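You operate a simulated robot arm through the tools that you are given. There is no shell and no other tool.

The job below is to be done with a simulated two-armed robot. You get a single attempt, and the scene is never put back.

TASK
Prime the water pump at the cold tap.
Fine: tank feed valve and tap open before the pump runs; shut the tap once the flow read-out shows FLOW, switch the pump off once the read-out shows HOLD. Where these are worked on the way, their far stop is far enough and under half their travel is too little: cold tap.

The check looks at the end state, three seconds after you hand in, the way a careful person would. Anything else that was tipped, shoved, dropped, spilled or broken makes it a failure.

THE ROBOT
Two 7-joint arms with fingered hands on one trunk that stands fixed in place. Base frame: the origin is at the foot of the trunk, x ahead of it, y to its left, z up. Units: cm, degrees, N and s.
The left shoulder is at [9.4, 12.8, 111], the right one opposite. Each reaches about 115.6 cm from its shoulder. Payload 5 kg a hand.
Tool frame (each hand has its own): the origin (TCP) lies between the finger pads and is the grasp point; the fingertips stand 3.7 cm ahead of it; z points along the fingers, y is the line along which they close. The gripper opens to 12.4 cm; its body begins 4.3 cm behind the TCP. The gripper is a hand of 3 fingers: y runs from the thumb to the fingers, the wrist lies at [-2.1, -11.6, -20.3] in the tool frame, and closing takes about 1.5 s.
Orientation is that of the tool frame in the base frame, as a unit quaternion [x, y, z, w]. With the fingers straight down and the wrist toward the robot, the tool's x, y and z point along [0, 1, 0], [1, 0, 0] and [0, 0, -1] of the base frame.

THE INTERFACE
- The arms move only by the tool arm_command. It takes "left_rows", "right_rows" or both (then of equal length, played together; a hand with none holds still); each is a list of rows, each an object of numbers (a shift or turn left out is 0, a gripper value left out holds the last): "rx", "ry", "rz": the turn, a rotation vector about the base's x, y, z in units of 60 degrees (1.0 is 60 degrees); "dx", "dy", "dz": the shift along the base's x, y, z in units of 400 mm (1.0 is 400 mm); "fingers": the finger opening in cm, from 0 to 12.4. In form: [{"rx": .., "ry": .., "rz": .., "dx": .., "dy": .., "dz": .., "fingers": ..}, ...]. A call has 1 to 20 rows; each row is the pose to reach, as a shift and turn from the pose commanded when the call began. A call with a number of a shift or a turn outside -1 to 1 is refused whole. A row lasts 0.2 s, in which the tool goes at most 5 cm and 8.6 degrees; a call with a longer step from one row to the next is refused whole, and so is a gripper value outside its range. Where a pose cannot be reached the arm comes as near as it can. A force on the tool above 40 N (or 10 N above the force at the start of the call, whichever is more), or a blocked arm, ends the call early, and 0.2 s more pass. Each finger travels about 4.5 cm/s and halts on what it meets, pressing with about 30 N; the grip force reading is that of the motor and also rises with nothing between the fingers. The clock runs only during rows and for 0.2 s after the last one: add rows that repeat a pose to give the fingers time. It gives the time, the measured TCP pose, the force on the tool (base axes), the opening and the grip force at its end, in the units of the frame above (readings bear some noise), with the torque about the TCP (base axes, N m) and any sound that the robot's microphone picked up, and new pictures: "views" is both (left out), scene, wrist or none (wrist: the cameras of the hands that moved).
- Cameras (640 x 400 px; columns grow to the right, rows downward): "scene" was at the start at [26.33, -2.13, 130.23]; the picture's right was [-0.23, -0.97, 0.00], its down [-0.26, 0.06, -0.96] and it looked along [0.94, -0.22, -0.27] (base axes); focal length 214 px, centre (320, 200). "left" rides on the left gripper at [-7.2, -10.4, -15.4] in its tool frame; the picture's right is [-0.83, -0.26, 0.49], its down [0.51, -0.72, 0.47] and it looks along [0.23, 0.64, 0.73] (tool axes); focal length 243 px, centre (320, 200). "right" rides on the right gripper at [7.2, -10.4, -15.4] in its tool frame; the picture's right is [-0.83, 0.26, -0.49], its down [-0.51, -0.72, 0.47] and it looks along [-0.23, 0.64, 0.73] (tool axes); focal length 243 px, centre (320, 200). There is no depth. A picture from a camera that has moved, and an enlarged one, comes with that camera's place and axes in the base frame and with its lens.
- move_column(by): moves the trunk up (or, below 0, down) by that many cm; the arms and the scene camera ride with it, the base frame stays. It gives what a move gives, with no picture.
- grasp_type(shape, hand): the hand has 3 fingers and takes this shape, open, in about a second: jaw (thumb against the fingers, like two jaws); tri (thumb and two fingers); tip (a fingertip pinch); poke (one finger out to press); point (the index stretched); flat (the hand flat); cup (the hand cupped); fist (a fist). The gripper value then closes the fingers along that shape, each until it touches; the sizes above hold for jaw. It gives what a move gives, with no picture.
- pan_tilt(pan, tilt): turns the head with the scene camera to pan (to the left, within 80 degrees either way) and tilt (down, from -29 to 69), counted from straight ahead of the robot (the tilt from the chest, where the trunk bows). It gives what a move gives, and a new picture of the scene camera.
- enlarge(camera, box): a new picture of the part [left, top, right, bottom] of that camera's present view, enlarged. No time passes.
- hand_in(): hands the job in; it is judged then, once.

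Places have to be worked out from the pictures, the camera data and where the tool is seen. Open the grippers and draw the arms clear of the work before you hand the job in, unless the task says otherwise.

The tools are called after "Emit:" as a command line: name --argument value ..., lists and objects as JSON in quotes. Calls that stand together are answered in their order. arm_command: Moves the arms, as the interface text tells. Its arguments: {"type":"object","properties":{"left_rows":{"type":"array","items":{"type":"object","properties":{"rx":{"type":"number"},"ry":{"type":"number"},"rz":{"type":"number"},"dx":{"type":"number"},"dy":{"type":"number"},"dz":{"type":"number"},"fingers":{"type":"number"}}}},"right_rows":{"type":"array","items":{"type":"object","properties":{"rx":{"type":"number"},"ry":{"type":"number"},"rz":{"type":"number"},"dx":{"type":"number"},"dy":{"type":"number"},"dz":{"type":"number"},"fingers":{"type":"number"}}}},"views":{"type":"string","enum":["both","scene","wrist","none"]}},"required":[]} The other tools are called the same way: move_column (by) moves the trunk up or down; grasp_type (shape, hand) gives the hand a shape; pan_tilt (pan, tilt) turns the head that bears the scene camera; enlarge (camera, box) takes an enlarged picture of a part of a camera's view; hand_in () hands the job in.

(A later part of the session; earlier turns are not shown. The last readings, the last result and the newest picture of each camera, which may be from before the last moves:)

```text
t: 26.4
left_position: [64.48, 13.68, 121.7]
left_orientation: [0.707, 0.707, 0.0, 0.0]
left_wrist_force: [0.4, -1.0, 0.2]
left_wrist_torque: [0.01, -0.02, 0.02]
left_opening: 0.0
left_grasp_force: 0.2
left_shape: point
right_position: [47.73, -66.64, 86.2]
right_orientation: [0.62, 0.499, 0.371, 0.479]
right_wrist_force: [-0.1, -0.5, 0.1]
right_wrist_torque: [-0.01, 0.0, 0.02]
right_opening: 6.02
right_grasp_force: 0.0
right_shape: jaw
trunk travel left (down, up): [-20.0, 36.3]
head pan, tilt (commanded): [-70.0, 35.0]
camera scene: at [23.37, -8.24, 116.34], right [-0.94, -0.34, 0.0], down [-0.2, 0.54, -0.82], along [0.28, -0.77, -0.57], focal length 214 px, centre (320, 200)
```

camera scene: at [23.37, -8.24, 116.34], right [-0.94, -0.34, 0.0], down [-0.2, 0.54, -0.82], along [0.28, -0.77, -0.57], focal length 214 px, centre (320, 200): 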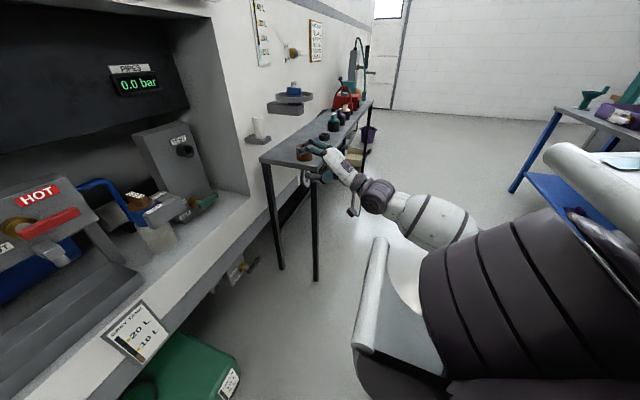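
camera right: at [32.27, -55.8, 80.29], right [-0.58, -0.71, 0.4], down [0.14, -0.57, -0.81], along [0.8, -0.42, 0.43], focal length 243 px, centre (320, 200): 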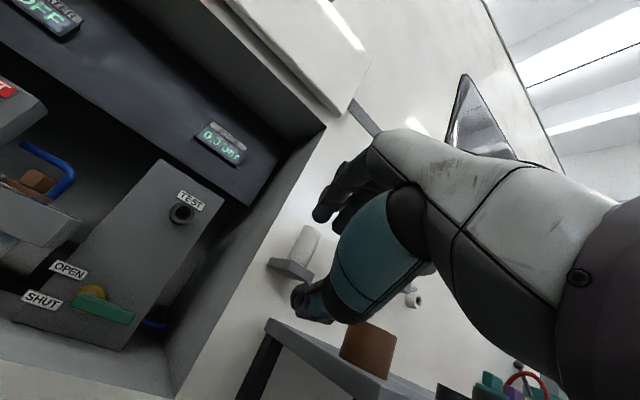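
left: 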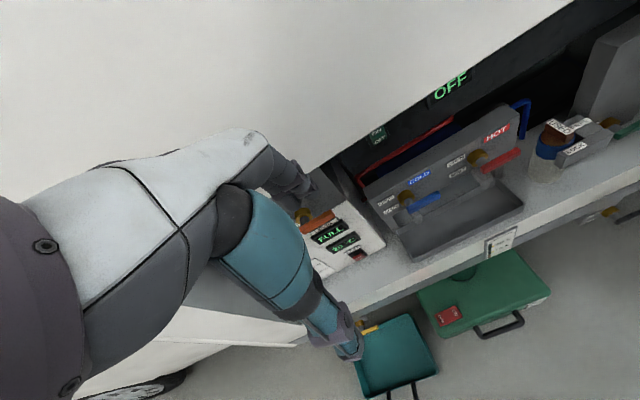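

The arm is folded back with the wrist pitched to a limit. I back off to a safe place with less pitch (fingers 40° below horizontal), to see which poses the arm follows exactly.

Emit:
arm_command --right_rows '[{"dz": 0.075, "dx": -0.035, "dy": 0.04, "rx": 0.0218, "ry": 0.0814, "rz": 0.0986}, {"dz": 0.15, "dx": -0.07, "dy": 0.08, "rx": 0.0436, "ry": 0.163, "rz": 0.197}, {"dz": 0.225, "dx": -0.105, "dy": 0.12, "rx": 0.0654, "ry": 0.244, "rz": 0.296}, {"dz": 0.3, "dx": -0.14, "dy": 0.16, "rx": 0.0872, "ry": 0.326, "rz": 0.394}, {"dz": 0.375, "dx": -0.175, "dy": 0.2, "rx": 0.109, "ry": 0.407, "rz": 0.493}, {"dz": 0.375, "dx": -0.175, "dy": 0.2, "rx": 0.109, "ry": 0.407, "rz": 0.493}, {"dz": 0.375, "dx": -0.175, "dy": 0.2, "rx": 0.109, "ry": 0.407, "rz": 0.493}]' --views "scene"

```text
t: 28.1
left_position: [64.28, 13.8, 121.82]
left_orientation: [0.708, 0.706, 0.001, 0.0]
left_wrist_force: [-0.4, 0.8, 0.0]
left_wrist_torque: [0.01, -0.02, -0.01]
left_opening: 0.0
left_grasp_force: 0.0
left_shape: point
right_position: [40.67, -58.75, 100.84]
right_orientation: [0.562, 0.707, 0.369, 0.218]
right_wrist_force: [-0.9, -0.3, 0.0]
right_wrist_torque: [-0.02, -0.01, -0.02]
right_opening: 6.03
right_grasp_force: 0.0
right_shape: jaw
trunk travel left (down, up): [-20.0, 36.3]
head pan, tilt (commanded): [-70.0, 35.0]
camera scene: at [23.24, -8.21, 116.37], right [-0.94, -0.34, 0.0], down [-0.2, 0.54, -0.82], along [0.28, -0.77, -0.57], focal length 214 px, centre (320, 200)
```

scene: 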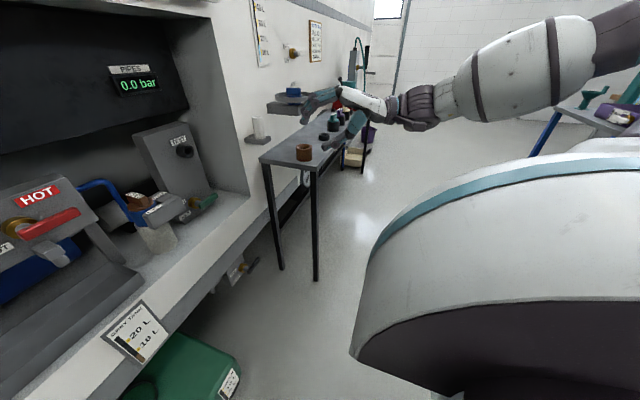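

Now I know the commanded pose is reset to the reached one, and this posture is followed exactly. I move forward to about (66,-48,90) with yaw near zero and see whether it follows.

Emit:
arm_command --right_rows '[{"dx": 0.1, "dy": 0.04, "dz": -0.04, "rz": -0.06}, {"dx": 0.2, "dy": 0.08, "dz": -0.08, "rz": -0.12}, {"dx": 0.3, "dy": 0.12, "dz": -0.12, "rz": -0.18}, {"dx": 0.4, "dy": 0.16, "dz": -0.16, "rz": -0.24}, {"dx": 0.5, "dy": 0.2, "dz": -0.2, "rz": -0.3}, {"dx": 0.6, "dy": 0.24, "dz": -0.24, "rz": -0.35}, {"dx": 0.63, "dy": 0.27, "dz": -0.27, "rz": -0.35}, {"dx": 0.63, "dy": 0.27, "dz": -0.27, "rz": -0.35}]' --views "both"

```text
t: 29.9
left_position: [64.61, 13.63, 121.91]
left_orientation: [0.707, 0.708, -0.001, 0.0]
left_wrist_force: [-0.2, 0.6, -0.5]
left_wrist_torque: [0.03, 0.04, -0.01]
left_opening: 0.0
left_grasp_force: 0.0
left_shape: point
right_position: [63.59, -50.62, 92.74]
right_orientation: [0.681, 0.597, 0.321, 0.276]
right_wrist_force: [-1.1, 0.3, 0.2]
right_wrist_torque: [0.0, 0.02, 0.02]
right_opening: 6.02
right_grasp_force: 0.1
right_shape: jaw
right hand out of reach, approached as far as the arm can: row 6, 7, 8
trunk travel left (down, up): [-20.0, 36.3]
head pan, tilt (commanded): [-70.0, 35.0]
camera scene: at [23.41, -8.3, 116.32], right [-0.94, -0.34, 0.0], down [-0.2, 0.54, -0.82], along [0.28, -0.77, -0.57], focal length 214 px, centre (320, 200)
camera right: at [45.79, -42.09, 95.51], right [-0.28, -0.86, 0.42], down [-0.14, -0.4, -0.91], along [0.95, -0.31, -0.01], focal length 243 px, centre (320, 200)
```

scene: 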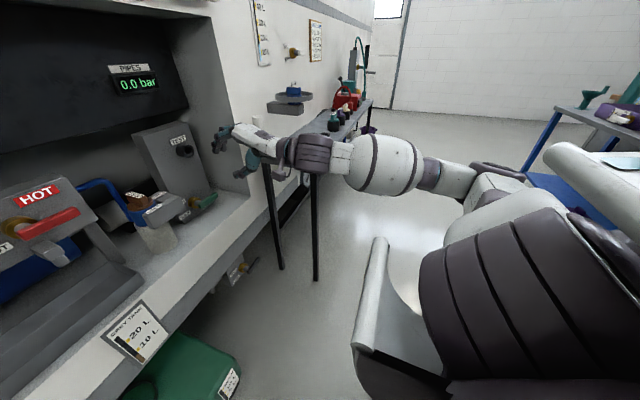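
right: 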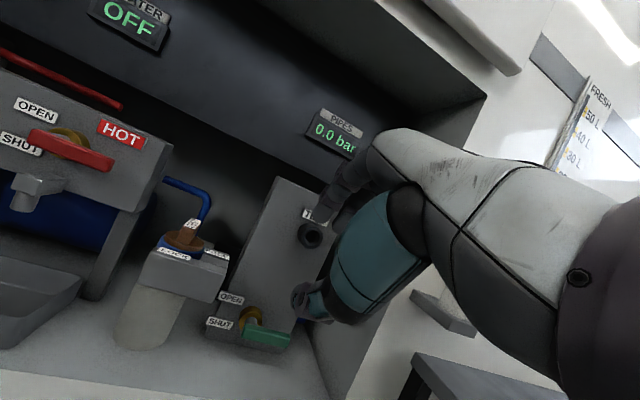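

The arm falls a few centimetres short again as it goes left and down with this roll. I back off a little and test rolling the hand about its pointing axis (wrist to the right side), which should suit an elbow-out posture.

Emit:
arm_command --right_rows '[{"dx": -0.05, "dz": 0.07, "rx": -0.14}, {"dx": -0.1, "dz": 0.14, "rx": -0.28}, {"dx": -0.1, "dz": 0.2, "rx": -0.42}, {"dx": -0.1, "dz": 0.2, "rx": -0.56}, {"dx": -0.1, "dz": 0.2, "rx": -0.7}, {"dx": -0.1, "dz": 0.2, "rx": -0.84}, {"dx": -0.1, "dz": 0.2, "rx": -0.98}, {"dx": -0.1, "dz": 0.2, "rx": -0.98}]' --views "scene"

```text
t: 31.6
left_position: [64.37, 13.66, 121.77]
left_orientation: [0.708, 0.707, 0.0, 0.0]
left_wrist_force: [0.1, 0.7, 0.6]
left_wrist_torque: [0.02, 0.03, 0.0]
left_opening: 0.0
left_grasp_force: 0.0
left_shape: point
right_position: [59.59, -50.5, 100.94]
right_orientation: [0.455, 0.675, -0.01, 0.58]
right_wrist_force: [-0.1, -0.3, -0.8]
right_wrist_torque: [-0.02, 0.0, 0.0]
right_opening: 6.05
right_grasp_force: 0.0
right_shape: jaw
trunk travel left (down, up): [-20.0, 36.3]
head pan, tilt (commanded): [-70.0, 35.0]
camera scene: at [23.36, -8.22, 116.34], right [-0.94, -0.34, 0.0], down [-0.2, 0.54, -0.82], along [0.28, -0.77, -0.57], focal length 214 px, centre (320, 200)
```

scene: 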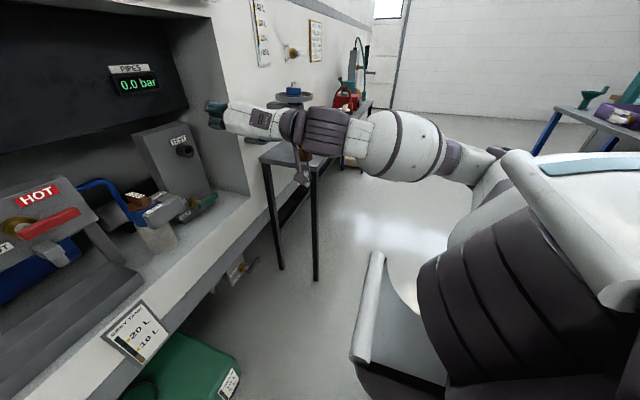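

Rolling works: the arm followed exactly. I now bring the fingers to point straight forward with the hand rolled 45° (thumb low-right, fingers up-left), moving slightly forward and down.

Emit:
arm_command --right_rows '[{"dx": 0.03, "dz": -0.03, "rx": 0.0192, "ry": -0.073, "rz": 0.1084}, {"dx": 0.06, "dz": -0.06, "rx": 0.0384, "ry": -0.146, "rz": 0.2168}, {"dx": 0.09, "dz": -0.09, "rx": 0.0576, "ry": -0.219, "rz": 0.3252}, {"dx": 0.12, "dz": -0.12, "rx": 0.0768, "ry": -0.292, "rz": 0.4336}, {"dx": 0.16, "dz": -0.15, "rx": 0.096, "ry": -0.365, "rz": 0.542}, {"dx": 0.16, "dz": -0.15, "rx": 0.096, "ry": -0.365, "rz": 0.542}]' --views "both"

```text
t: 33.0
left_position: [64.49, 13.68, 121.82]
left_orientation: [0.707, 0.707, 0.0, 0.0]
left_wrist_force: [-0.4, 0.2, -0.4]
left_wrist_torque: [-0.04, 0.01, 0.0]
left_opening: 0.0
left_grasp_force: 0.1
left_shape: point
right_position: [61.74, -53.54, 97.82]
right_orientation: [0.268, 0.664, 0.27, 0.644]
right_wrist_force: [0.8, -0.4, 0.7]
right_wrist_torque: [-0.02, -0.01, 0.0]
right_opening: 6.04
right_grasp_force: 0.1
right_shape: jaw
right hand out of reach, approached as far as the arm can: row 2, 3, 4, 5, 6
trunk travel left (down, up): [-20.0, 36.3]
head pan, tilt (commanded): [-70.0, 35.0]
camera scene: at [23.33, -8.21, 116.35], right [-0.94, -0.34, 0.0], down [-0.2, 0.54, -0.82], along [0.28, -0.77, -0.57], focal length 214 px, centre (320, 200)
camera right: at [46.1, -56.08, 85.77], right [-0.47, -0.41, 0.79], down [0.48, -0.86, -0.16], along [0.74, 0.3, 0.6], focal length 243 px, centre (320, 200)
```

scene: 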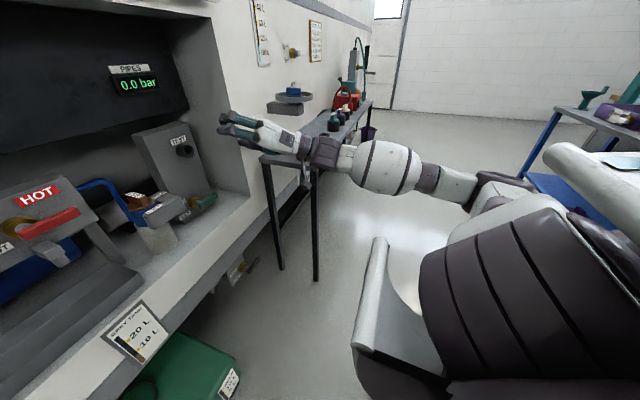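
right: 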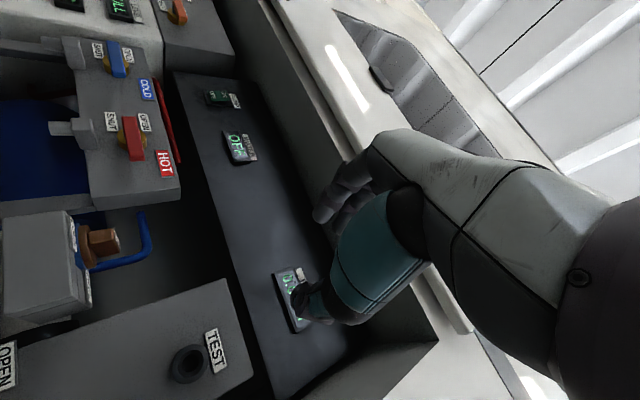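

The orientation is right but the reach is limited because the elbow sits at shoulder height. Lowering the trunk should let the forearm slope up to the work, so I pull the hand back clear of the table and lower the trunk.

Emit:
arm_command --right_rows '[{"dx": -0.1, "dy": 0.05, "dz": 0.03}, {"dx": -0.2, "dy": 0.1, "dz": 0.05}, {"dx": -0.2, "dy": 0.1, "dz": 0.05}]' --views "none"

Emit:
move_column --by -19

Emit:
pan_tilt --pan -65 --tilt 30

```text
t: 33.9
left_position: [64.49, 13.53, 121.66]
left_orientation: [0.707, 0.707, -0.001, 0.0]
left_wrist_force: [0.0, 0.9, -1.3]
left_wrist_torque: [-0.01, 0.02, 0.0]
left_opening: 0.01
left_grasp_force: 0.0
left_shape: point
right_position: [53.77, -49.4, 99.71]
right_orientation: [0.273, 0.653, 0.271, 0.652]
right_wrist_force: [-0.2, 1.0, -0.5]
right_wrist_torque: [0.02, -0.02, 0.01]
right_opening: 5.99
right_grasp_force: 0.0
right_shape: jaw
trunk travel left (down, up): [-20.0, 36.3]
head pan, tilt (commanded): [-70.0, 35.0]
```

```text
t: 35.9
left_position: [64.52, 13.69, 102.86]
left_orientation: [0.707, 0.707, 0.0, 0.0]
left_wrist_force: [-0.6, -0.2, 0.4]
left_wrist_torque: [-0.02, -0.03, 0.0]
left_opening: 0.0
left_grasp_force: 0.0
left_shape: point
right_position: [53.92, -49.4, 80.83]
right_orientation: [0.272, 0.653, 0.271, 0.653]
right_wrist_force: [-0.2, 0.7, -0.5]
right_wrist_torque: [-0.01, 0.0, 0.02]
right_opening: 6.02
right_grasp_force: 0.1
right_shape: jaw
trunk travel left (down, up): [-1.0, 55.3]
head pan, tilt (commanded): [-70.0, 35.0]
```

```text
t: 36.6
left_position: [64.46, 13.7, 102.81]
left_orientation: [0.708, 0.706, 0.0, 0.0]
left_wrist_force: [-0.4, 0.7, -0.4]
left_wrist_torque: [0.02, -0.01, 0.0]
left_opening: 0.0
left_grasp_force: 0.1
left_shape: point
right_position: [54.06, -49.4, 80.8]
right_orientation: [0.271, 0.654, 0.271, 0.652]
right_wrist_force: [0.5, -0.3, -0.4]
right_wrist_torque: [0.0, 0.02, 0.05]
right_opening: 6.02
right_grasp_force: 0.0
right_shape: jaw
trunk travel left (down, up): [-1.0, 55.3]
head pan, tilt (commanded): [-65.0, 30.0]
camera scene: at [30.53, -8.16, 96.83], right [-0.91, -0.42, 0.0], down [-0.21, 0.45, -0.87], along [0.37, -0.78, -0.5], focal length 214 px, centre (320, 200)
```

scene: 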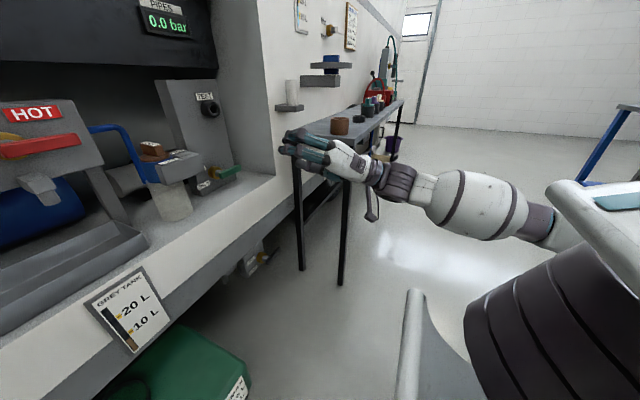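

The forearm now slopes up slightly and the hand is pointing at the valve area. I try moving forward toward the green lever in this orientation, checking how far it follows.

Emit:
arm_command --right_rows '[{"dx": 0.08}, {"dx": 0.16}, {"dx": 0.24}, {"dx": 0.3}, {"dx": 0.3}]' --views "both"

```text
t: 37.8
left_position: [64.42, 13.8, 102.76]
left_orientation: [0.707, 0.707, 0.001, 0.0]
left_wrist_force: [-1.1, 0.1, 0.2]
left_wrist_torque: [0.0, 0.0, -0.04]
left_opening: 0.01
left_grasp_force: 0.1
left_shape: point
right_position: [63.62, -51.53, 82.48]
right_orientation: [0.267, 0.663, 0.27, 0.645]
right_wrist_force: [-0.1, -0.1, -0.2]
right_wrist_torque: [0.01, 0.01, 0.03]
right_opening: 6.02
right_grasp_force: 0.0
right_shape: jaw
right hand out of reach, approached as far as the arm can: row 2, 3, 4, 5
trunk travel left (down, up): [-1.0, 55.3]
head pan, tilt (commanded): [-65.0, 30.0]
camera scene: at [30.53, -8.16, 96.84], right [-0.91, -0.42, 0.0], down [-0.21, 0.45, -0.87], along [0.37, -0.78, -0.5], focal length 214 px, centre (320, 200)
camera right: at [48.04, -54.0, 70.34], right [-0.47, -0.4, 0.78], down [0.48, -0.86, -0.16], along [0.74, 0.3, 0.6], focal length 243 px, centre (320, 200)
```

scene: 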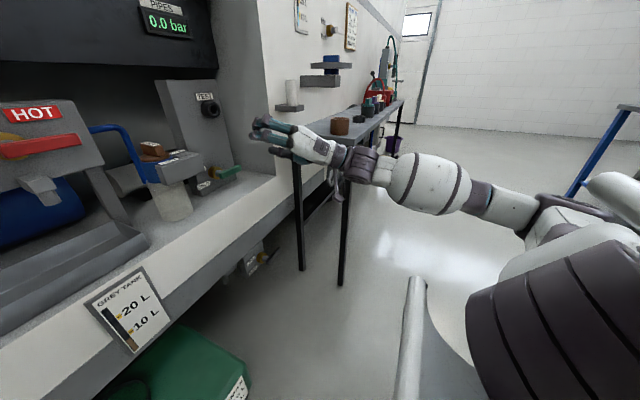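
right: 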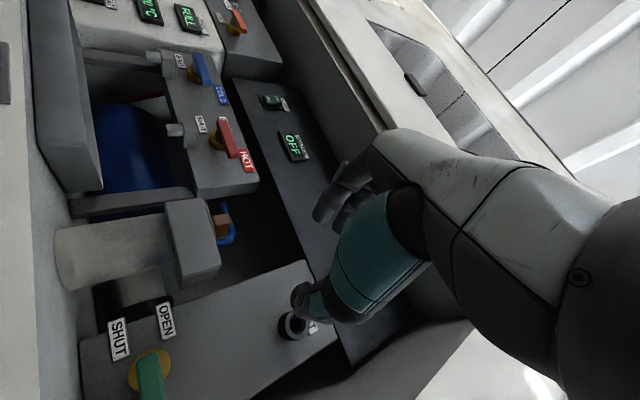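

The limit looks like the wrist bend of about 45° between forearm and palm. At this lower trunk height, palm-down with the fingers forward and slightly down should line up with the forearm, so I roll the hand back and test it here.

Emit:
arm_command --right_rows '[{"rx": 0.128, "ry": 0.0417, "rz": -0.0478}, {"rx": 0.256, "ry": 0.0833, "rz": -0.0957}, {"rx": 0.3845, "ry": 0.125, "rz": -0.1435}, {"rx": 0.5127, "ry": 0.1667, "rz": -0.1913}, {"rx": 0.641, "ry": 0.208, "rz": -0.239}, {"rx": 0.769, "ry": 0.25, "rz": -0.287}, {"rx": 0.769, "ry": 0.25, "rz": -0.287}]' --views "both"

```text
t: 39.4
left_position: [64.31, 13.64, 103.02]
left_orientation: [0.707, 0.707, 0.0, 0.0]
left_wrist_force: [-1.5, 0.1, 0.6]
left_wrist_torque: [-0.01, -0.04, 0.03]
left_opening: 0.0
left_grasp_force: 0.0
left_shape: point
right_position: [58.14, -54.85, 87.72]
right_orientation: [0.631, 0.545, 0.356, 0.422]
right_wrist_force: [0.0, -0.3, 0.9]
right_wrist_torque: [0.01, 0.09, 0.06]
right_opening: 6.01
right_grasp_force: 0.1
right_shape: jaw
right hand out of reach, approached as far as the arm can: row 1, 2, 3, 4, 5, 6, 7
trunk travel left (down, up): [-1.0, 55.3]
head pan, tilt (commanded): [-65.0, 30.0]
camera scene: at [30.39, -8.19, 96.88], right [-0.91, -0.42, 0.0], down [-0.21, 0.45, -0.87], along [0.37, -0.79, -0.5], focal length 214 px, centre (320, 200)
camera right: at [41.46, -45.05, 84.11], right [-0.47, -0.76, 0.44], down [0.07, -0.53, -0.84], along [0.88, -0.37, 0.31], focal length 243 px, centre (320, 200)
```

scene: 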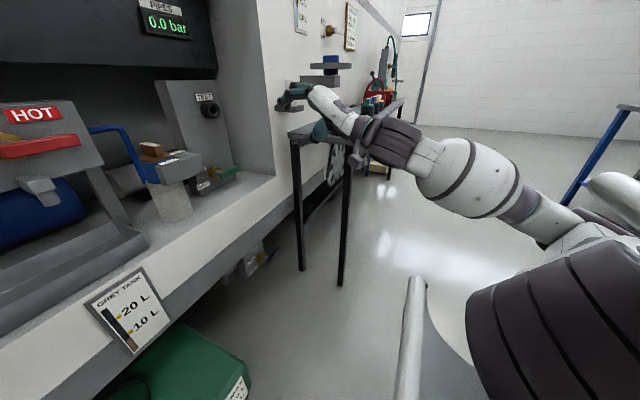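
right: 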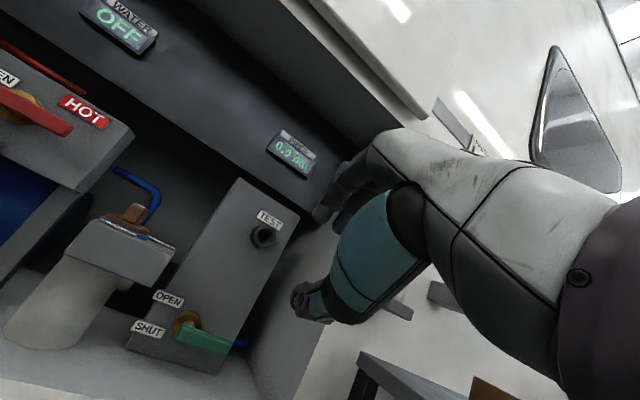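

Palm-down is limited, but the home-like posture (fingers down) is comfortable, and a lever can be pinched front-to-back and carried along its arc. I enlarge the levers to see how far they stand off from their panels.

Emit:
enlarge --camera "right" --box '[110, 270, 270, 380]'

Emit:
enlarge --camera "scene" --box '[0, 80, 260, 240]'

Emit:
pan_tilt --pan 40 --tilt 10

Emit:
pan_tilt --pan -10 --tilt 10

Emit:
enlarge --camera "scene" --box '[220, 160, 420, 290]'

```text
3.64 times, centred on (190, 325) of right
camera zoom: at [41.46, -45.05, 84.11], right [-0.47, -0.76, 0.44], down [0.07, -0.53, -0.84], along [0.88, -0.37, 0.31], focal length 882 px, centre (793, -254)
```

zoom: 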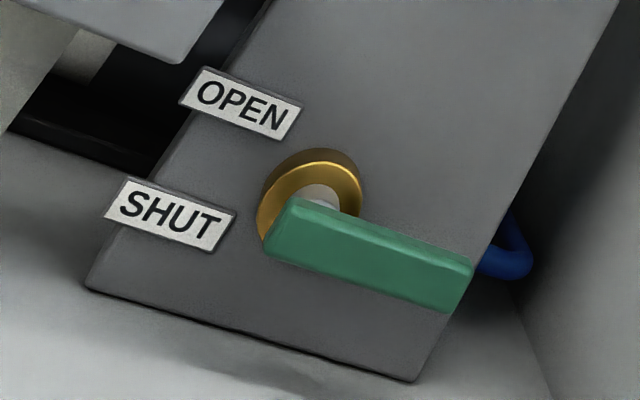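

```text
2.46 times, centred on (130, 160) of scene
camera zoom: at [30.39, -8.19, 96.88], right [-0.91, -0.42, 0.0], down [-0.21, 0.45, -0.87], along [0.37, -0.79, -0.5], focal length 528 px, centre (788, 298)
```

zoom: 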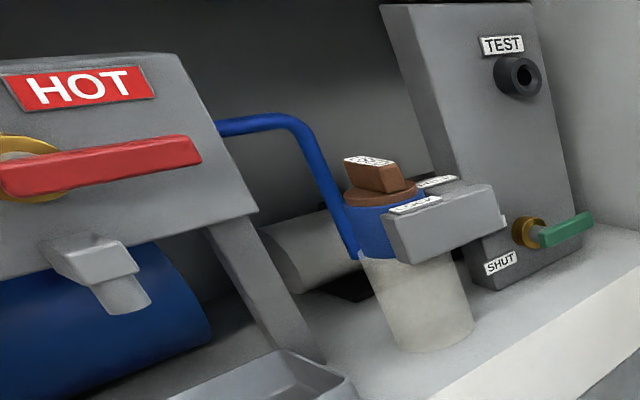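

```text
t: 41.2
left_position: [64.5, 13.79, 102.86]
left_orientation: [0.707, 0.707, -0.001, 0.0]
left_wrist_force: [0.7, 0.4, -0.2]
left_wrist_torque: [-0.01, 0.0, 0.0]
left_opening: 0.0
left_grasp_force: 0.1
left_shape: point
right_position: [58.54, -54.87, 87.46]
right_orientation: [0.63, 0.548, 0.356, 0.421]
right_wrist_force: [-0.9, 0.7, -0.6]
right_wrist_torque: [0.0, -0.01, 0.04]
right_opening: 6.01
right_grasp_force: 0.1
right_shape: jaw
trunk travel left (down, up): [-1.0, 55.3]
head pan, tilt (commanded): [40.0, 10.0]
camera scene: at [33.84, 6.01, 100.07], right [0.64, -0.77, 0.0], down [-0.13, -0.11, -0.98], along [0.75, 0.63, -0.17], focal length 214 px, centre (320, 200)
```

scene: 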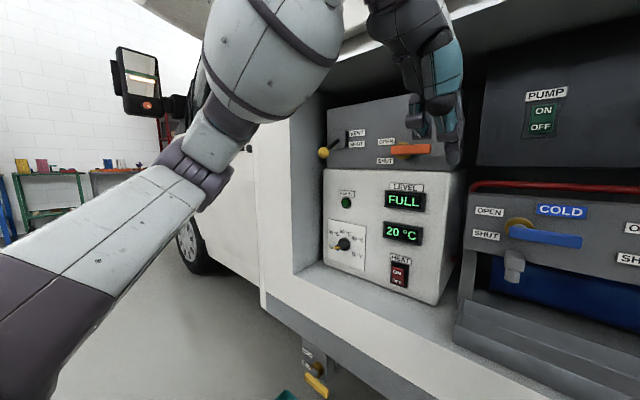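

```text
t: 42.4
left_position: [64.45, 13.69, 102.7]
left_orientation: [0.707, 0.707, 0.0, 0.0]
left_wrist_force: [0.4, -0.4, 0.4]
left_wrist_torque: [-0.02, 0.02, -0.03]
left_opening: 0.0
left_grasp_force: 0.1
left_shape: point
right_position: [58.57, -54.73, 87.52]
right_orientation: [0.63, 0.546, 0.355, 0.422]
right_wrist_force: [0.6, 0.4, 0.1]
right_wrist_torque: [0.03, -0.02, -0.02]
right_opening: 5.97
right_grasp_force: 0.1
right_shape: jaw
trunk travel left (down, up): [-1.0, 55.3]
head pan, tilt (commanded): [-10.0, 10.0]
camera scene: at [35.87, -1.58, 100.07], right [-0.17, -0.98, 0.0], down [-0.17, 0.03, -0.98], along [0.97, -0.17, -0.17], focal length 214 px, centre (320, 200)
```

scene: 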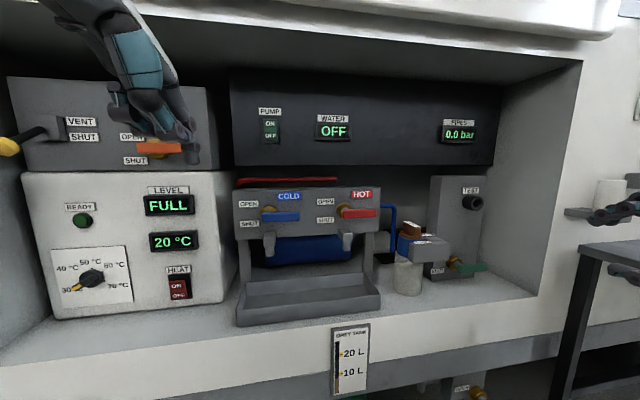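

```text
3.08 times, centred on (320, 225) of scene
camera zoom: at [35.87, -1.58, 100.07], right [-0.17, -0.98, 0.0], down [-0.17, 0.03, -0.98], along [0.97, -0.17, -0.17], focal length 660 px, centre (320, 123)
```

zoom: 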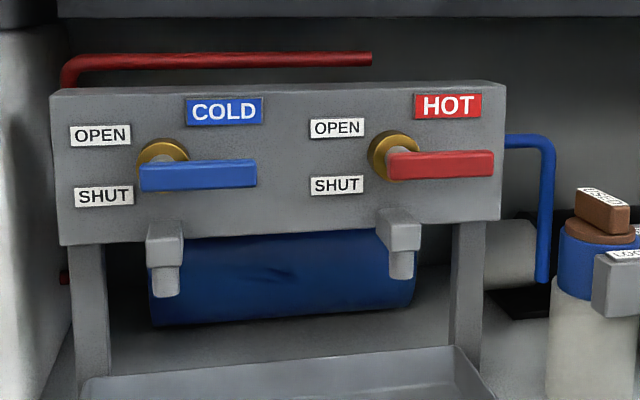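

There is a blue pipe running into the back of the green valve's block, which fits it being the cold feed from the tank. The levers stand about 3 cm off their panels, so I'll use a less pitched hand (fingers about 50° below horizontal) and check that it can reach forward.

Emit:
arm_command --right_rows '[{"dz": 0.05, "rx": 0.0087, "ry": 0.112, "rz": 0.037}, {"dx": 0.06, "dz": 0.11, "rx": 0.0175, "ry": 0.2245, "rz": 0.0735}, {"dx": 0.14, "dz": 0.11, "rx": 0.026, "ry": 0.337, "rz": 0.11}, {"dx": 0.22, "dy": 0.01, "dz": 0.11, "rx": 0.035, "ry": 0.449, "rz": 0.147}, {"dx": 0.29, "dy": 0.02, "dz": 0.11, "rx": 0.035, "ry": 0.449, "rz": 0.147}, {"dx": 0.29, "dy": 0.02, "dz": 0.11, "rx": 0.035, "ry": 0.449, "rz": 0.147}, {"dx": 0.29, "dy": 0.02, "dz": 0.11, "rx": 0.035, "ry": 0.449, "rz": 0.147}]' --views "both"

```text
t: 44.0
left_position: [64.5, 13.75, 102.87]
left_orientation: [0.707, 0.707, 0.0, 0.0]
left_wrist_force: [-0.3, -0.1, -0.5]
left_wrist_torque: [0.01, -0.03, 0.01]
left_opening: 0.01
left_grasp_force: 0.1
left_shape: point
right_position: [70.21, -54.04, 92.14]
right_orientation: [0.661, 0.667, 0.244, 0.242]
right_wrist_force: [0.2, -0.1, -0.2]
right_wrist_torque: [-0.02, -0.01, -0.02]
right_opening: 5.98
right_grasp_force: 0.0
right_shape: jaw
trunk travel left (down, up): [-1.0, 55.3]
head pan, tilt (commanded): [-10.0, 10.0]
camera scene: at [35.87, -1.62, 100.06], right [-0.17, -0.98, 0.0], down [-0.17, 0.03, -0.98], along [0.97, -0.17, -0.17], focal length 214 px, centre (320, 200)
camera right: at [52.32, -46.95, 97.22], right [-0.11, -0.83, 0.55], down [-0.24, -0.51, -0.83], along [0.96, -0.22, -0.14], focal length 243 px, centre (320, 200)
```

scene: 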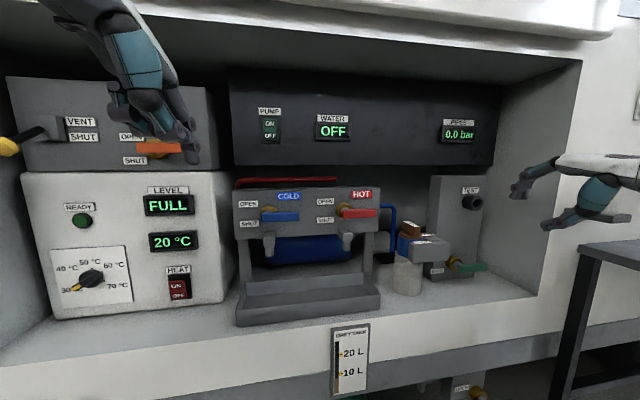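
right: 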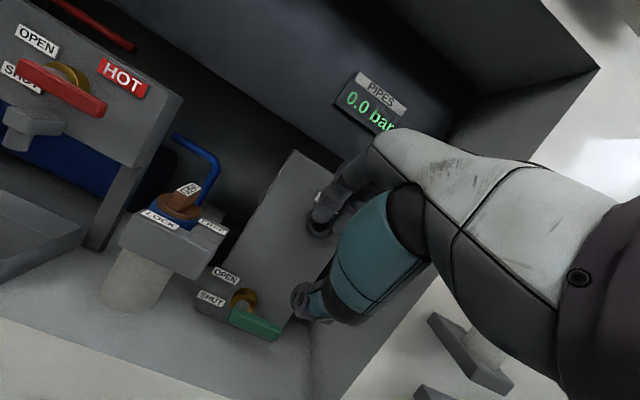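

The arm reached (70.2,-54,92.1) exactly. I enlarge both views on the green valve to triangulate its lever precisely.

Emit:
enlarge --camera "right" --box '[180, 240, 320, 340]'

Emit:
enlarge --camera "scene" --box '[400, 190, 540, 290]'

Emit:
enlarge --camera "scene" --box '[230, 90, 390, 230]'

Emit:
enlarge --camera "right" --box '[0, 0, 200, 150]'

Emit:
enlarge --camera "left" --box '[0, 0, 640, 400]'

```text
4.00 times, centred on (250, 290) of right
camera zoom: at [52.32, -46.95, 97.22], right [-0.11, -0.83, 0.55], down [-0.24, -0.51, -0.83], along [0.96, -0.22, -0.14], focal length 970 px, centre (600, -160)
```

zoom: 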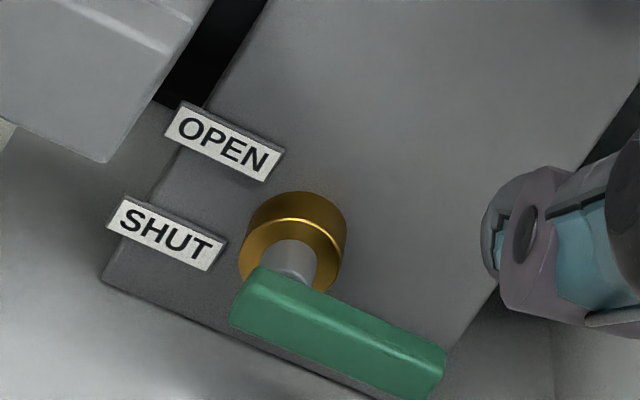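

```text
4.00 times, centred on (470, 240) of scene
camera zoom: at [35.87, -1.62, 100.06], right [-0.17, -0.98, 0.0], down [-0.17, 0.03, -0.98], along [0.97, -0.17, -0.17], focal length 858 px, centre (-280, 40)
```

zoom: 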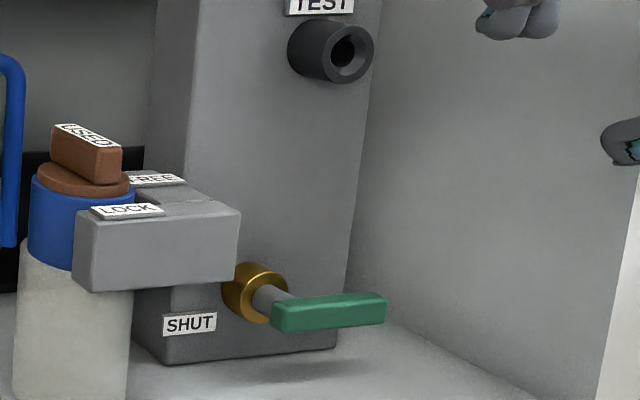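

```text
2.86 times, centred on (310, 160) of scene
camera zoom: at [35.87, -1.62, 100.06], right [-0.17, -0.98, 0.0], down [-0.17, 0.03, -0.98], along [0.97, -0.17, -0.17], focal length 613 px, centre (349, 314)
```

zoom: 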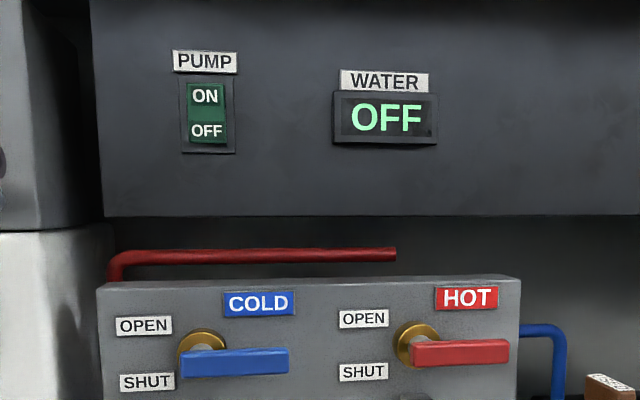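

```text
2.67 times, centred on (100, 75) of right
camera zoom: at [52.32, -46.95, 97.22], right [-0.11, -0.83, 0.55], down [-0.24, -0.51, -0.83], along [0.96, -0.22, -0.14], focal length 647 px, centre (907, 533)
```

zoom: 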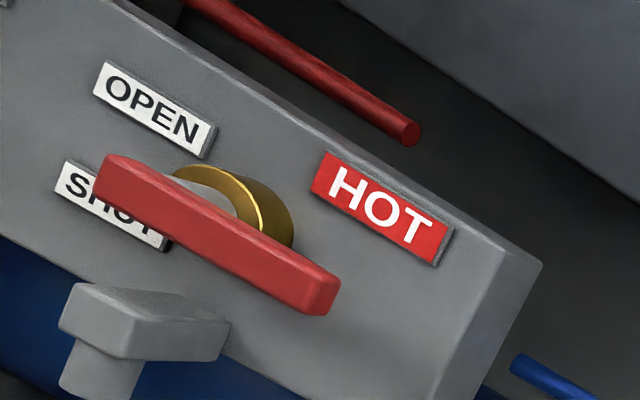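

```text
1.00 times, centred on (320, 200) of left (not enlarged: the box is as wide or as high as the picture)
camera zoom: at [54.03, 6.46, 118.08], right [-0.26, -0.83, -0.49], down [-0.72, 0.51, -0.47], along [0.64, 0.23, -0.73], focal length 243 px, centre (320, 200)
```

zoom: 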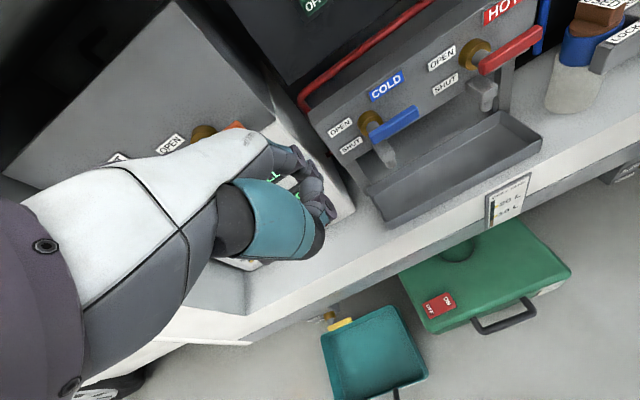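

I triangulate the green lever: hub near (91,-55,68), lever bar from y≈-53.6 to -62.3 at x≈87.3, z≈68.3, about 4 cm off its panel. A fingertip pinch would let the lever pivot in the grip, so I look at the "tip" shape on the right hand.

Emit:
grasp_type --shape "tip" --hand "right"

Emit:
enlarge --camera "scene" --box '[480, 110, 640, 270]'

Emit:
enlarge --camera "right" --box '[200, 100, 440, 360]'

```text
t: 44.9
left_position: [64.44, 13.73, 102.74]
left_orientation: [0.707, 0.707, -0.001, 0.0]
left_wrist_force: [0.7, -0.6, -0.4]
left_wrist_torque: [0.0, -0.01, 0.03]
left_opening: 0.0
left_grasp_force: 0.0
left_shape: point
right_position: [70.11, -53.91, 92.21]
right_orientation: [0.661, 0.666, 0.245, 0.244]
right_wrist_force: [-0.2, -0.8, -0.2]
right_wrist_torque: [0.04, 0.01, -0.02]
right_opening: 12.37
right_grasp_force: 0.0
right_shape: tip
trunk travel left (down, up): [-1.0, 55.3]
head pan, tilt (commanded): [-10.0, 10.0]
```

```text
2.50 times, centred on (560, 190) of scene
camera zoom: at [35.86, -1.58, 100.07], right [-0.17, -0.98, 0.0], down [-0.17, 0.03, -0.98], along [0.97, -0.17, -0.17], focal length 536 px, centre (-280, 225)
```

zoom: 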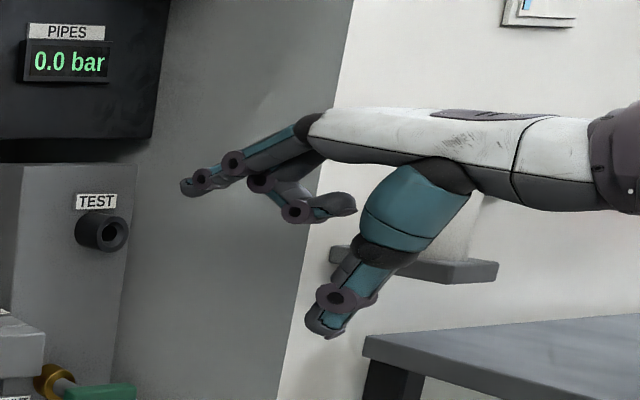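

```text
1.54 times, centred on (320, 230) of right
camera zoom: at [52.27, -46.91, 97.28], right [-0.11, -0.83, 0.55], down [-0.24, -0.51, -0.83], along [0.96, -0.22, -0.14], focal length 373 px, centre (320, 154)
```

zoom: 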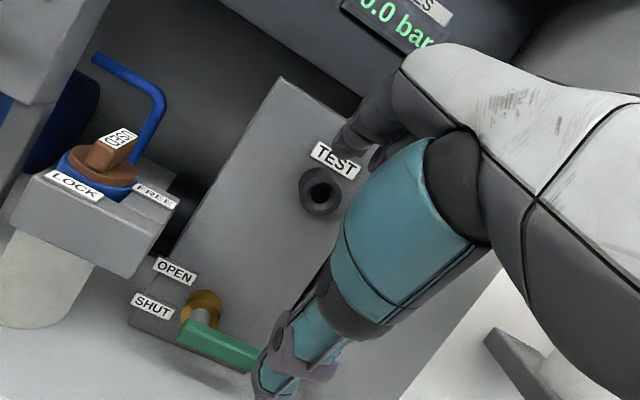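

This view shows the hand clearly: at this pitch the open index finger stretches almost horizontally forward, so a finger could lift a lever from below. I check the "point" and "flat" shapes in the same view.

Emit:
grasp_type --shape "point" --hand "right"

Emit:
enlarge --camera "scene" --box '[480, 110, 640, 270]'

Emit:
enlarge --camera "right" --box '[200, 100, 440, 360]'

Emit:
grasp_type --shape "flat" --hand "right"

Emit:
enlarge --camera "scene" --box '[480, 110, 640, 270]'

Emit:
enlarge --camera "right" --box '[200, 100, 440, 360]'

Emit:
grasp_type --shape "poke" --hand "right"

Emit:
enlarge --camera "scene" --box '[480, 110, 640, 270]'

Emit:
enlarge --camera "right" --box '[200, 100, 440, 360]'

```text
t: 45.8
left_position: [64.39, 13.75, 102.77]
left_orientation: [0.707, 0.707, 0.0, 0.0]
left_wrist_force: [-0.6, -0.6, -0.1]
left_wrist_torque: [-0.01, 0.03, 0.0]
left_opening: 0.0
left_grasp_force: 0.1
left_shape: point
right_position: [70.26, -53.93, 92.26]
right_orientation: [0.661, 0.666, 0.244, 0.243]
right_wrist_force: [0.6, -0.4, -0.4]
right_wrist_torque: [0.04, 0.0, 0.01]
right_opening: 11.91
right_grasp_force: 0.0
right_shape: point
trunk travel left (down, up): [-1.0, 55.3]
head pan, tilt (commanded): [-10.0, 10.0]
```

```text
2.50 times, centred on (560, 190) of scene
camera zoom: at [35.87, -1.58, 100.07], right [-0.17, -0.98, 0.0], down [-0.17, 0.03, -0.98], along [0.97, -0.17, -0.17], focal length 536 px, centre (-280, 225)
```

zoom: 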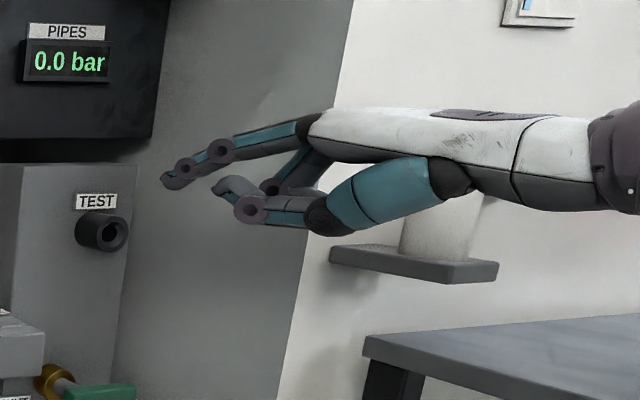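

```text
1.54 times, centred on (320, 230) of right
camera zoom: at [52.28, -46.91, 97.28], right [-0.11, -0.83, 0.55], down [-0.24, -0.51, -0.83], along [0.96, -0.22, -0.14], focal length 373 px, centre (320, 154)
```

zoom: 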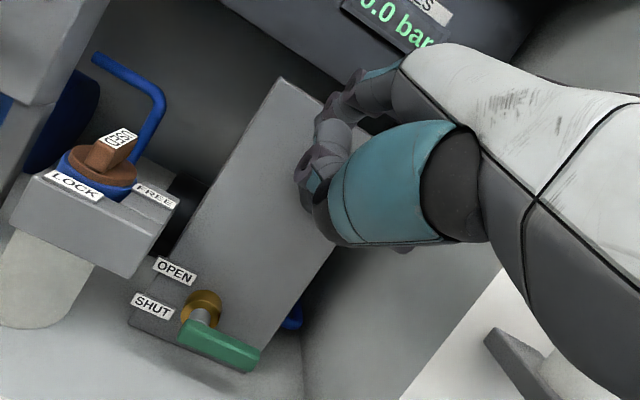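

```text
t: 46.7
left_position: [64.51, 13.68, 102.92]
left_orientation: [0.707, 0.707, 0.0, 0.0]
left_wrist_force: [0.0, -0.1, -0.3]
left_wrist_torque: [-0.01, 0.0, -0.01]
left_opening: 0.02
left_grasp_force: 0.1
left_shape: point
right_position: [70.29, -53.96, 92.16]
right_orientation: [0.661, 0.666, 0.244, 0.244]
right_wrist_force: [0.3, 0.6, 0.6]
right_wrist_torque: [-0.01, -0.03, 0.05]
right_opening: 11.88
right_grasp_force: 0.0
right_shape: flat
trunk travel left (down, up): [-1.0, 55.3]
head pan, tilt (commanded): [-10.0, 10.0]
```

```text
2.50 times, centred on (560, 190) of scene
camera zoom: at [35.87, -1.58, 100.07], right [-0.17, -0.98, 0.0], down [-0.17, 0.03, -0.98], along [0.97, -0.17, -0.17], focal length 536 px, centre (-280, 225)
```

zoom: 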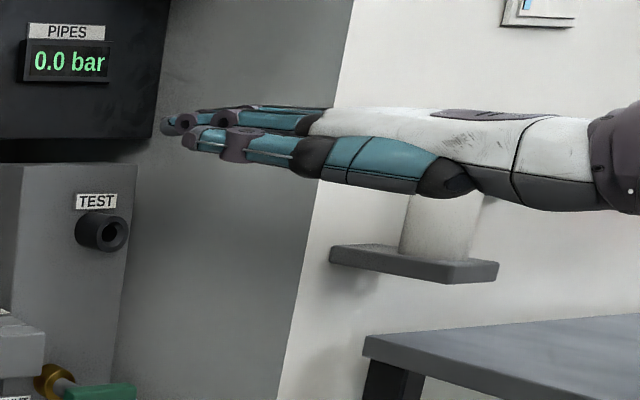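

```text
1.54 times, centred on (320, 230) of right
camera zoom: at [52.28, -46.91, 97.28], right [-0.11, -0.83, 0.55], down [-0.24, -0.51, -0.83], along [0.96, -0.22, -0.14], focal length 373 px, centre (320, 154)
```

zoom: 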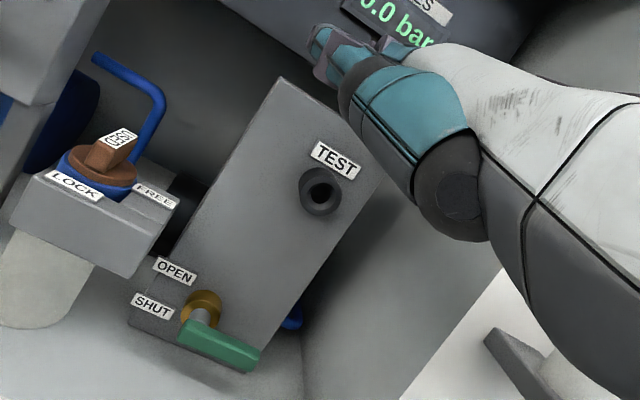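

```text
t: 47.6
left_position: [64.43, 13.75, 102.87]
left_orientation: [0.707, 0.707, 0.0, 0.0]
left_wrist_force: [-0.2, -0.3, -0.4]
left_wrist_torque: [0.01, 0.0, 0.0]
left_opening: 0.0
left_grasp_force: 0.0
left_shape: point
right_position: [70.12, -53.92, 92.19]
right_orientation: [0.661, 0.666, 0.244, 0.244]
right_wrist_force: [0.9, -0.1, -0.7]
right_wrist_torque: [0.04, 0.0, 0.0]
right_opening: 0.0
right_grasp_force: 0.0
right_shape: poke
trunk travel left (down, up): [-1.0, 55.3]
head pan, tilt (commanded): [-10.0, 10.0]
```

```text
2.50 times, centred on (560, 190) of scene
camera zoom: at [35.87, -1.58, 100.07], right [-0.17, -0.98, 0.0], down [-0.17, 0.03, -0.98], along [0.97, -0.17, -0.17], focal length 536 px, centre (-280, 225)
```

zoom: 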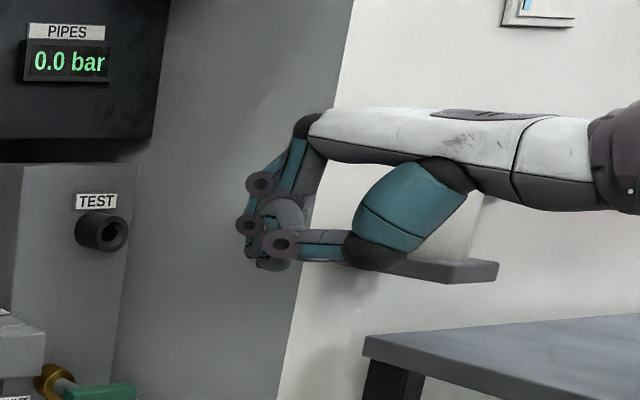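

```text
1.54 times, centred on (320, 230) of right
camera zoom: at [52.28, -46.91, 97.28], right [-0.11, -0.83, 0.55], down [-0.24, -0.51, -0.83], along [0.96, -0.22, -0.14], focal length 373 px, centre (320, 154)
```

zoom: 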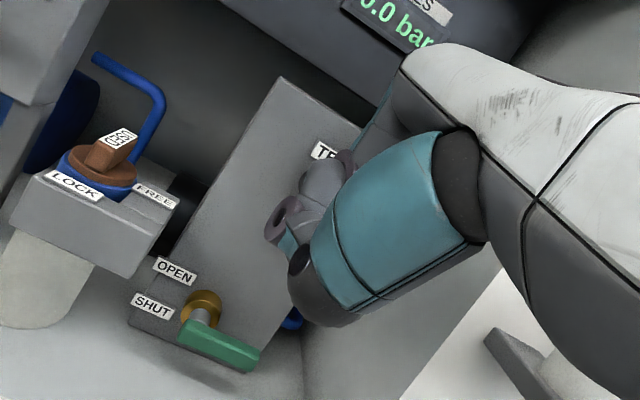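

The "flat" hand is exactly what I need: at 40° pitch the fingers stretch straight forward as a paddle, fingertips about (9.9, 1.2, 8.8) from the TCP. I set flat and go to a stand-off in front of the green lever with the fingers tilted slightly down.

Emit:
grasp_type --shape "flat" --hand "right"

Emit:
arm_command --right_rows '[{"dx": -0.04, "dy": -0.012, "dz": -0.1, "rx": 0.0035, "ry": 0.04, "rz": -0.027}, {"dx": -0.08, "dy": -0.024, "dz": -0.2, "rx": 0.007, "ry": 0.08, "rz": -0.055}, {"dx": -0.12, "dy": -0.036, "dz": -0.3, "rx": 0.011, "ry": 0.125, "rz": -0.083}, {"dx": -0.155, "dy": -0.05, "dz": -0.4, "rx": 0.0147, "ry": 0.166, "rz": -0.111}, {"dx": -0.155, "dy": -0.068, "dz": -0.5, "rx": 0.018, "ry": 0.2075, "rz": -0.138}, {"dx": -0.155, "dy": -0.085, "dz": -0.6, "rx": 0.022, "ry": 0.249, "rz": -0.166}, {"dx": -0.155, "dy": -0.085, "dz": -0.655, "rx": 0.022, "ry": 0.249, "rz": -0.166}, {"dx": -0.155, "dy": -0.085, "dz": -0.655, "rx": 0.022, "ry": 0.249, "rz": -0.166}]' --views "both"

Emit:
pan_tilt --pan -42 --tilt 25

```text
t: 48.5
left_position: [64.36, 13.76, 102.77]
left_orientation: [0.707, 0.707, 0.0, 0.0]
left_wrist_force: [0.5, 0.1, -0.1]
left_wrist_torque: [0.03, -0.03, -0.01]
left_opening: 0.01
left_grasp_force: 0.0
left_shape: point
right_position: [70.24, -54.03, 92.27]
right_orientation: [0.66, 0.667, 0.244, 0.243]
right_wrist_force: [-0.3, 0.1, 1.0]
right_wrist_torque: [0.01, -0.04, 0.01]
right_opening: 0.01
right_grasp_force: 0.0
right_shape: flat
trunk travel left (down, up): [-1.0, 55.3]
head pan, tilt (commanded): [-10.0, 10.0]
```

```text
t: 50.3
left_position: [64.51, 13.64, 102.79]
left_orientation: [0.707, 0.707, 0.0, 0.0]
left_wrist_force: [-0.2, -0.2, -0.3]
left_wrist_torque: [0.0, 0.0, 0.0]
left_opening: 0.0
left_grasp_force: 0.0
left_shape: point
right_position: [64.18, -57.6, 66.05]
right_orientation: [0.745, 0.63, 0.142, 0.167]
right_wrist_force: [-0.4, 0.7, -0.3]
right_wrist_torque: [0.03, 0.01, 0.01]
right_opening: 0.01
right_grasp_force: 0.0
right_shape: flat
trunk travel left (down, up): [-1.0, 55.3]
head pan, tilt (commanded): [-10.0, 10.0]
camera scene: at [35.87, -1.57, 100.07], right [-0.17, -0.98, 0.0], down [-0.17, 0.03, -0.98], along [0.97, -0.17, -0.17], focal length 214 px, centre (320, 200)
camera right: at [49.56, -47.83, 75.58], right [-0.11, -0.82, 0.56], down [-0.53, -0.42, -0.74], along [0.84, -0.38, -0.39], focal length 243 px, centre (320, 200)
```

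scene: 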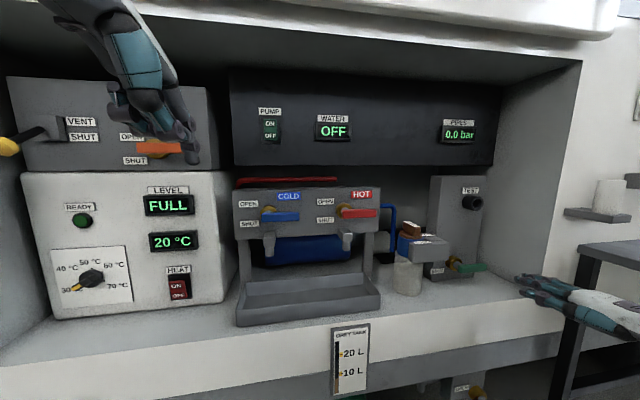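
right: 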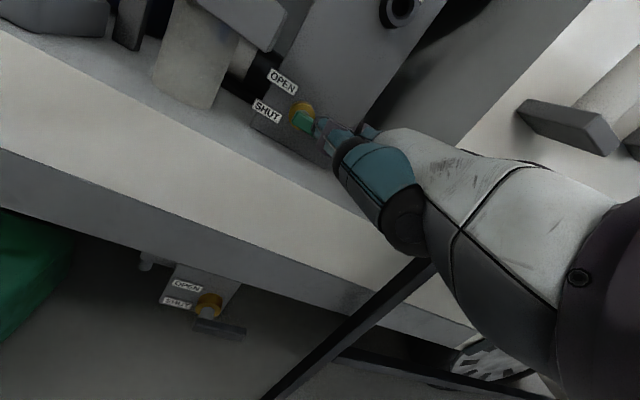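

```text
t: 51.3
left_position: [64.47, 13.71, 102.79]
left_orientation: [0.707, 0.707, -0.001, 0.0]
left_wrist_force: [0.7, 0.6, -0.2]
left_wrist_torque: [0.01, -0.01, 0.01]
left_opening: 0.0
left_grasp_force: 0.1
left_shape: point
right_position: [64.07, -57.72, 66.16]
right_orientation: [0.745, 0.63, 0.142, 0.166]
right_wrist_force: [-1.1, 0.4, -0.2]
right_wrist_torque: [0.0, -0.03, -0.02]
right_opening: 0.0
right_grasp_force: 0.2
right_shape: flat
trunk travel left (down, up): [-1.0, 55.3]
head pan, tilt (commanded): [-42.0, 25.0]
camera scene: at [33.57, -6.13, 97.63], right [-0.67, -0.74, 0.0], down [-0.31, 0.28, -0.91], along [0.67, -0.61, -0.42], focal length 214 px, centre (320, 200)
```

scene: 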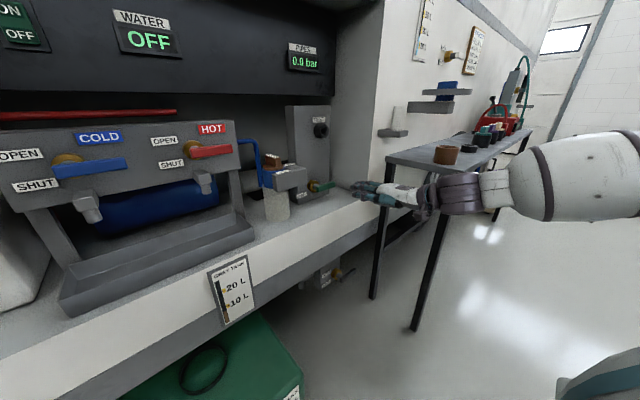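

The hand reached the stand-off exactly, fingers pointing at the green lever. I enlarge both views to compare fingertip and lever heights.

Emit:
enlarge --camera "scene" --box '[290, 140, 450, 240]'

Emit:
enlarge --camera "right" --box '[240, 60, 440, 190]'

```text
4.00 times, centred on (370, 190) of scene
camera zoom: at [33.57, -6.13, 97.63], right [-0.67, -0.74, 0.0], down [-0.31, 0.28, -0.91], along [0.67, -0.61, -0.42], focal length 858 px, centre (120, 240)
```

zoom: 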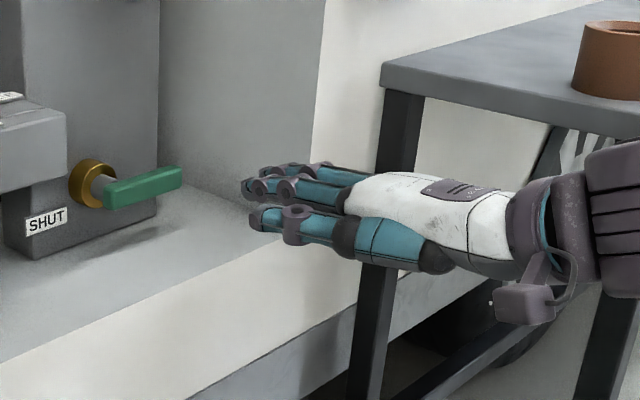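

```text
3.08 times, centred on (340, 125) of right
camera zoom: at [49.55, -47.84, 75.59], right [-0.11, -0.82, 0.56], down [-0.53, -0.42, -0.74], along [0.84, -0.38, -0.39], focal length 746 px, centre (258, 431)
```

zoom: 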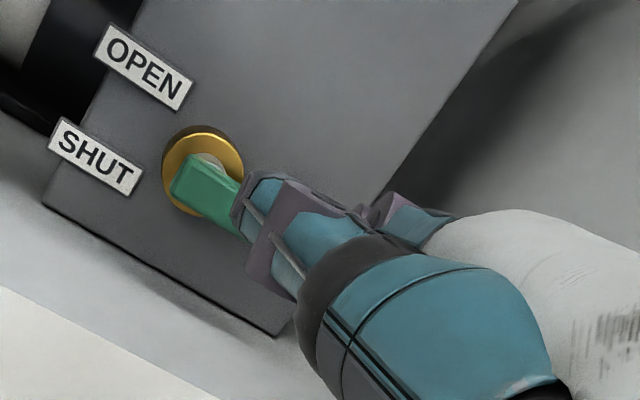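

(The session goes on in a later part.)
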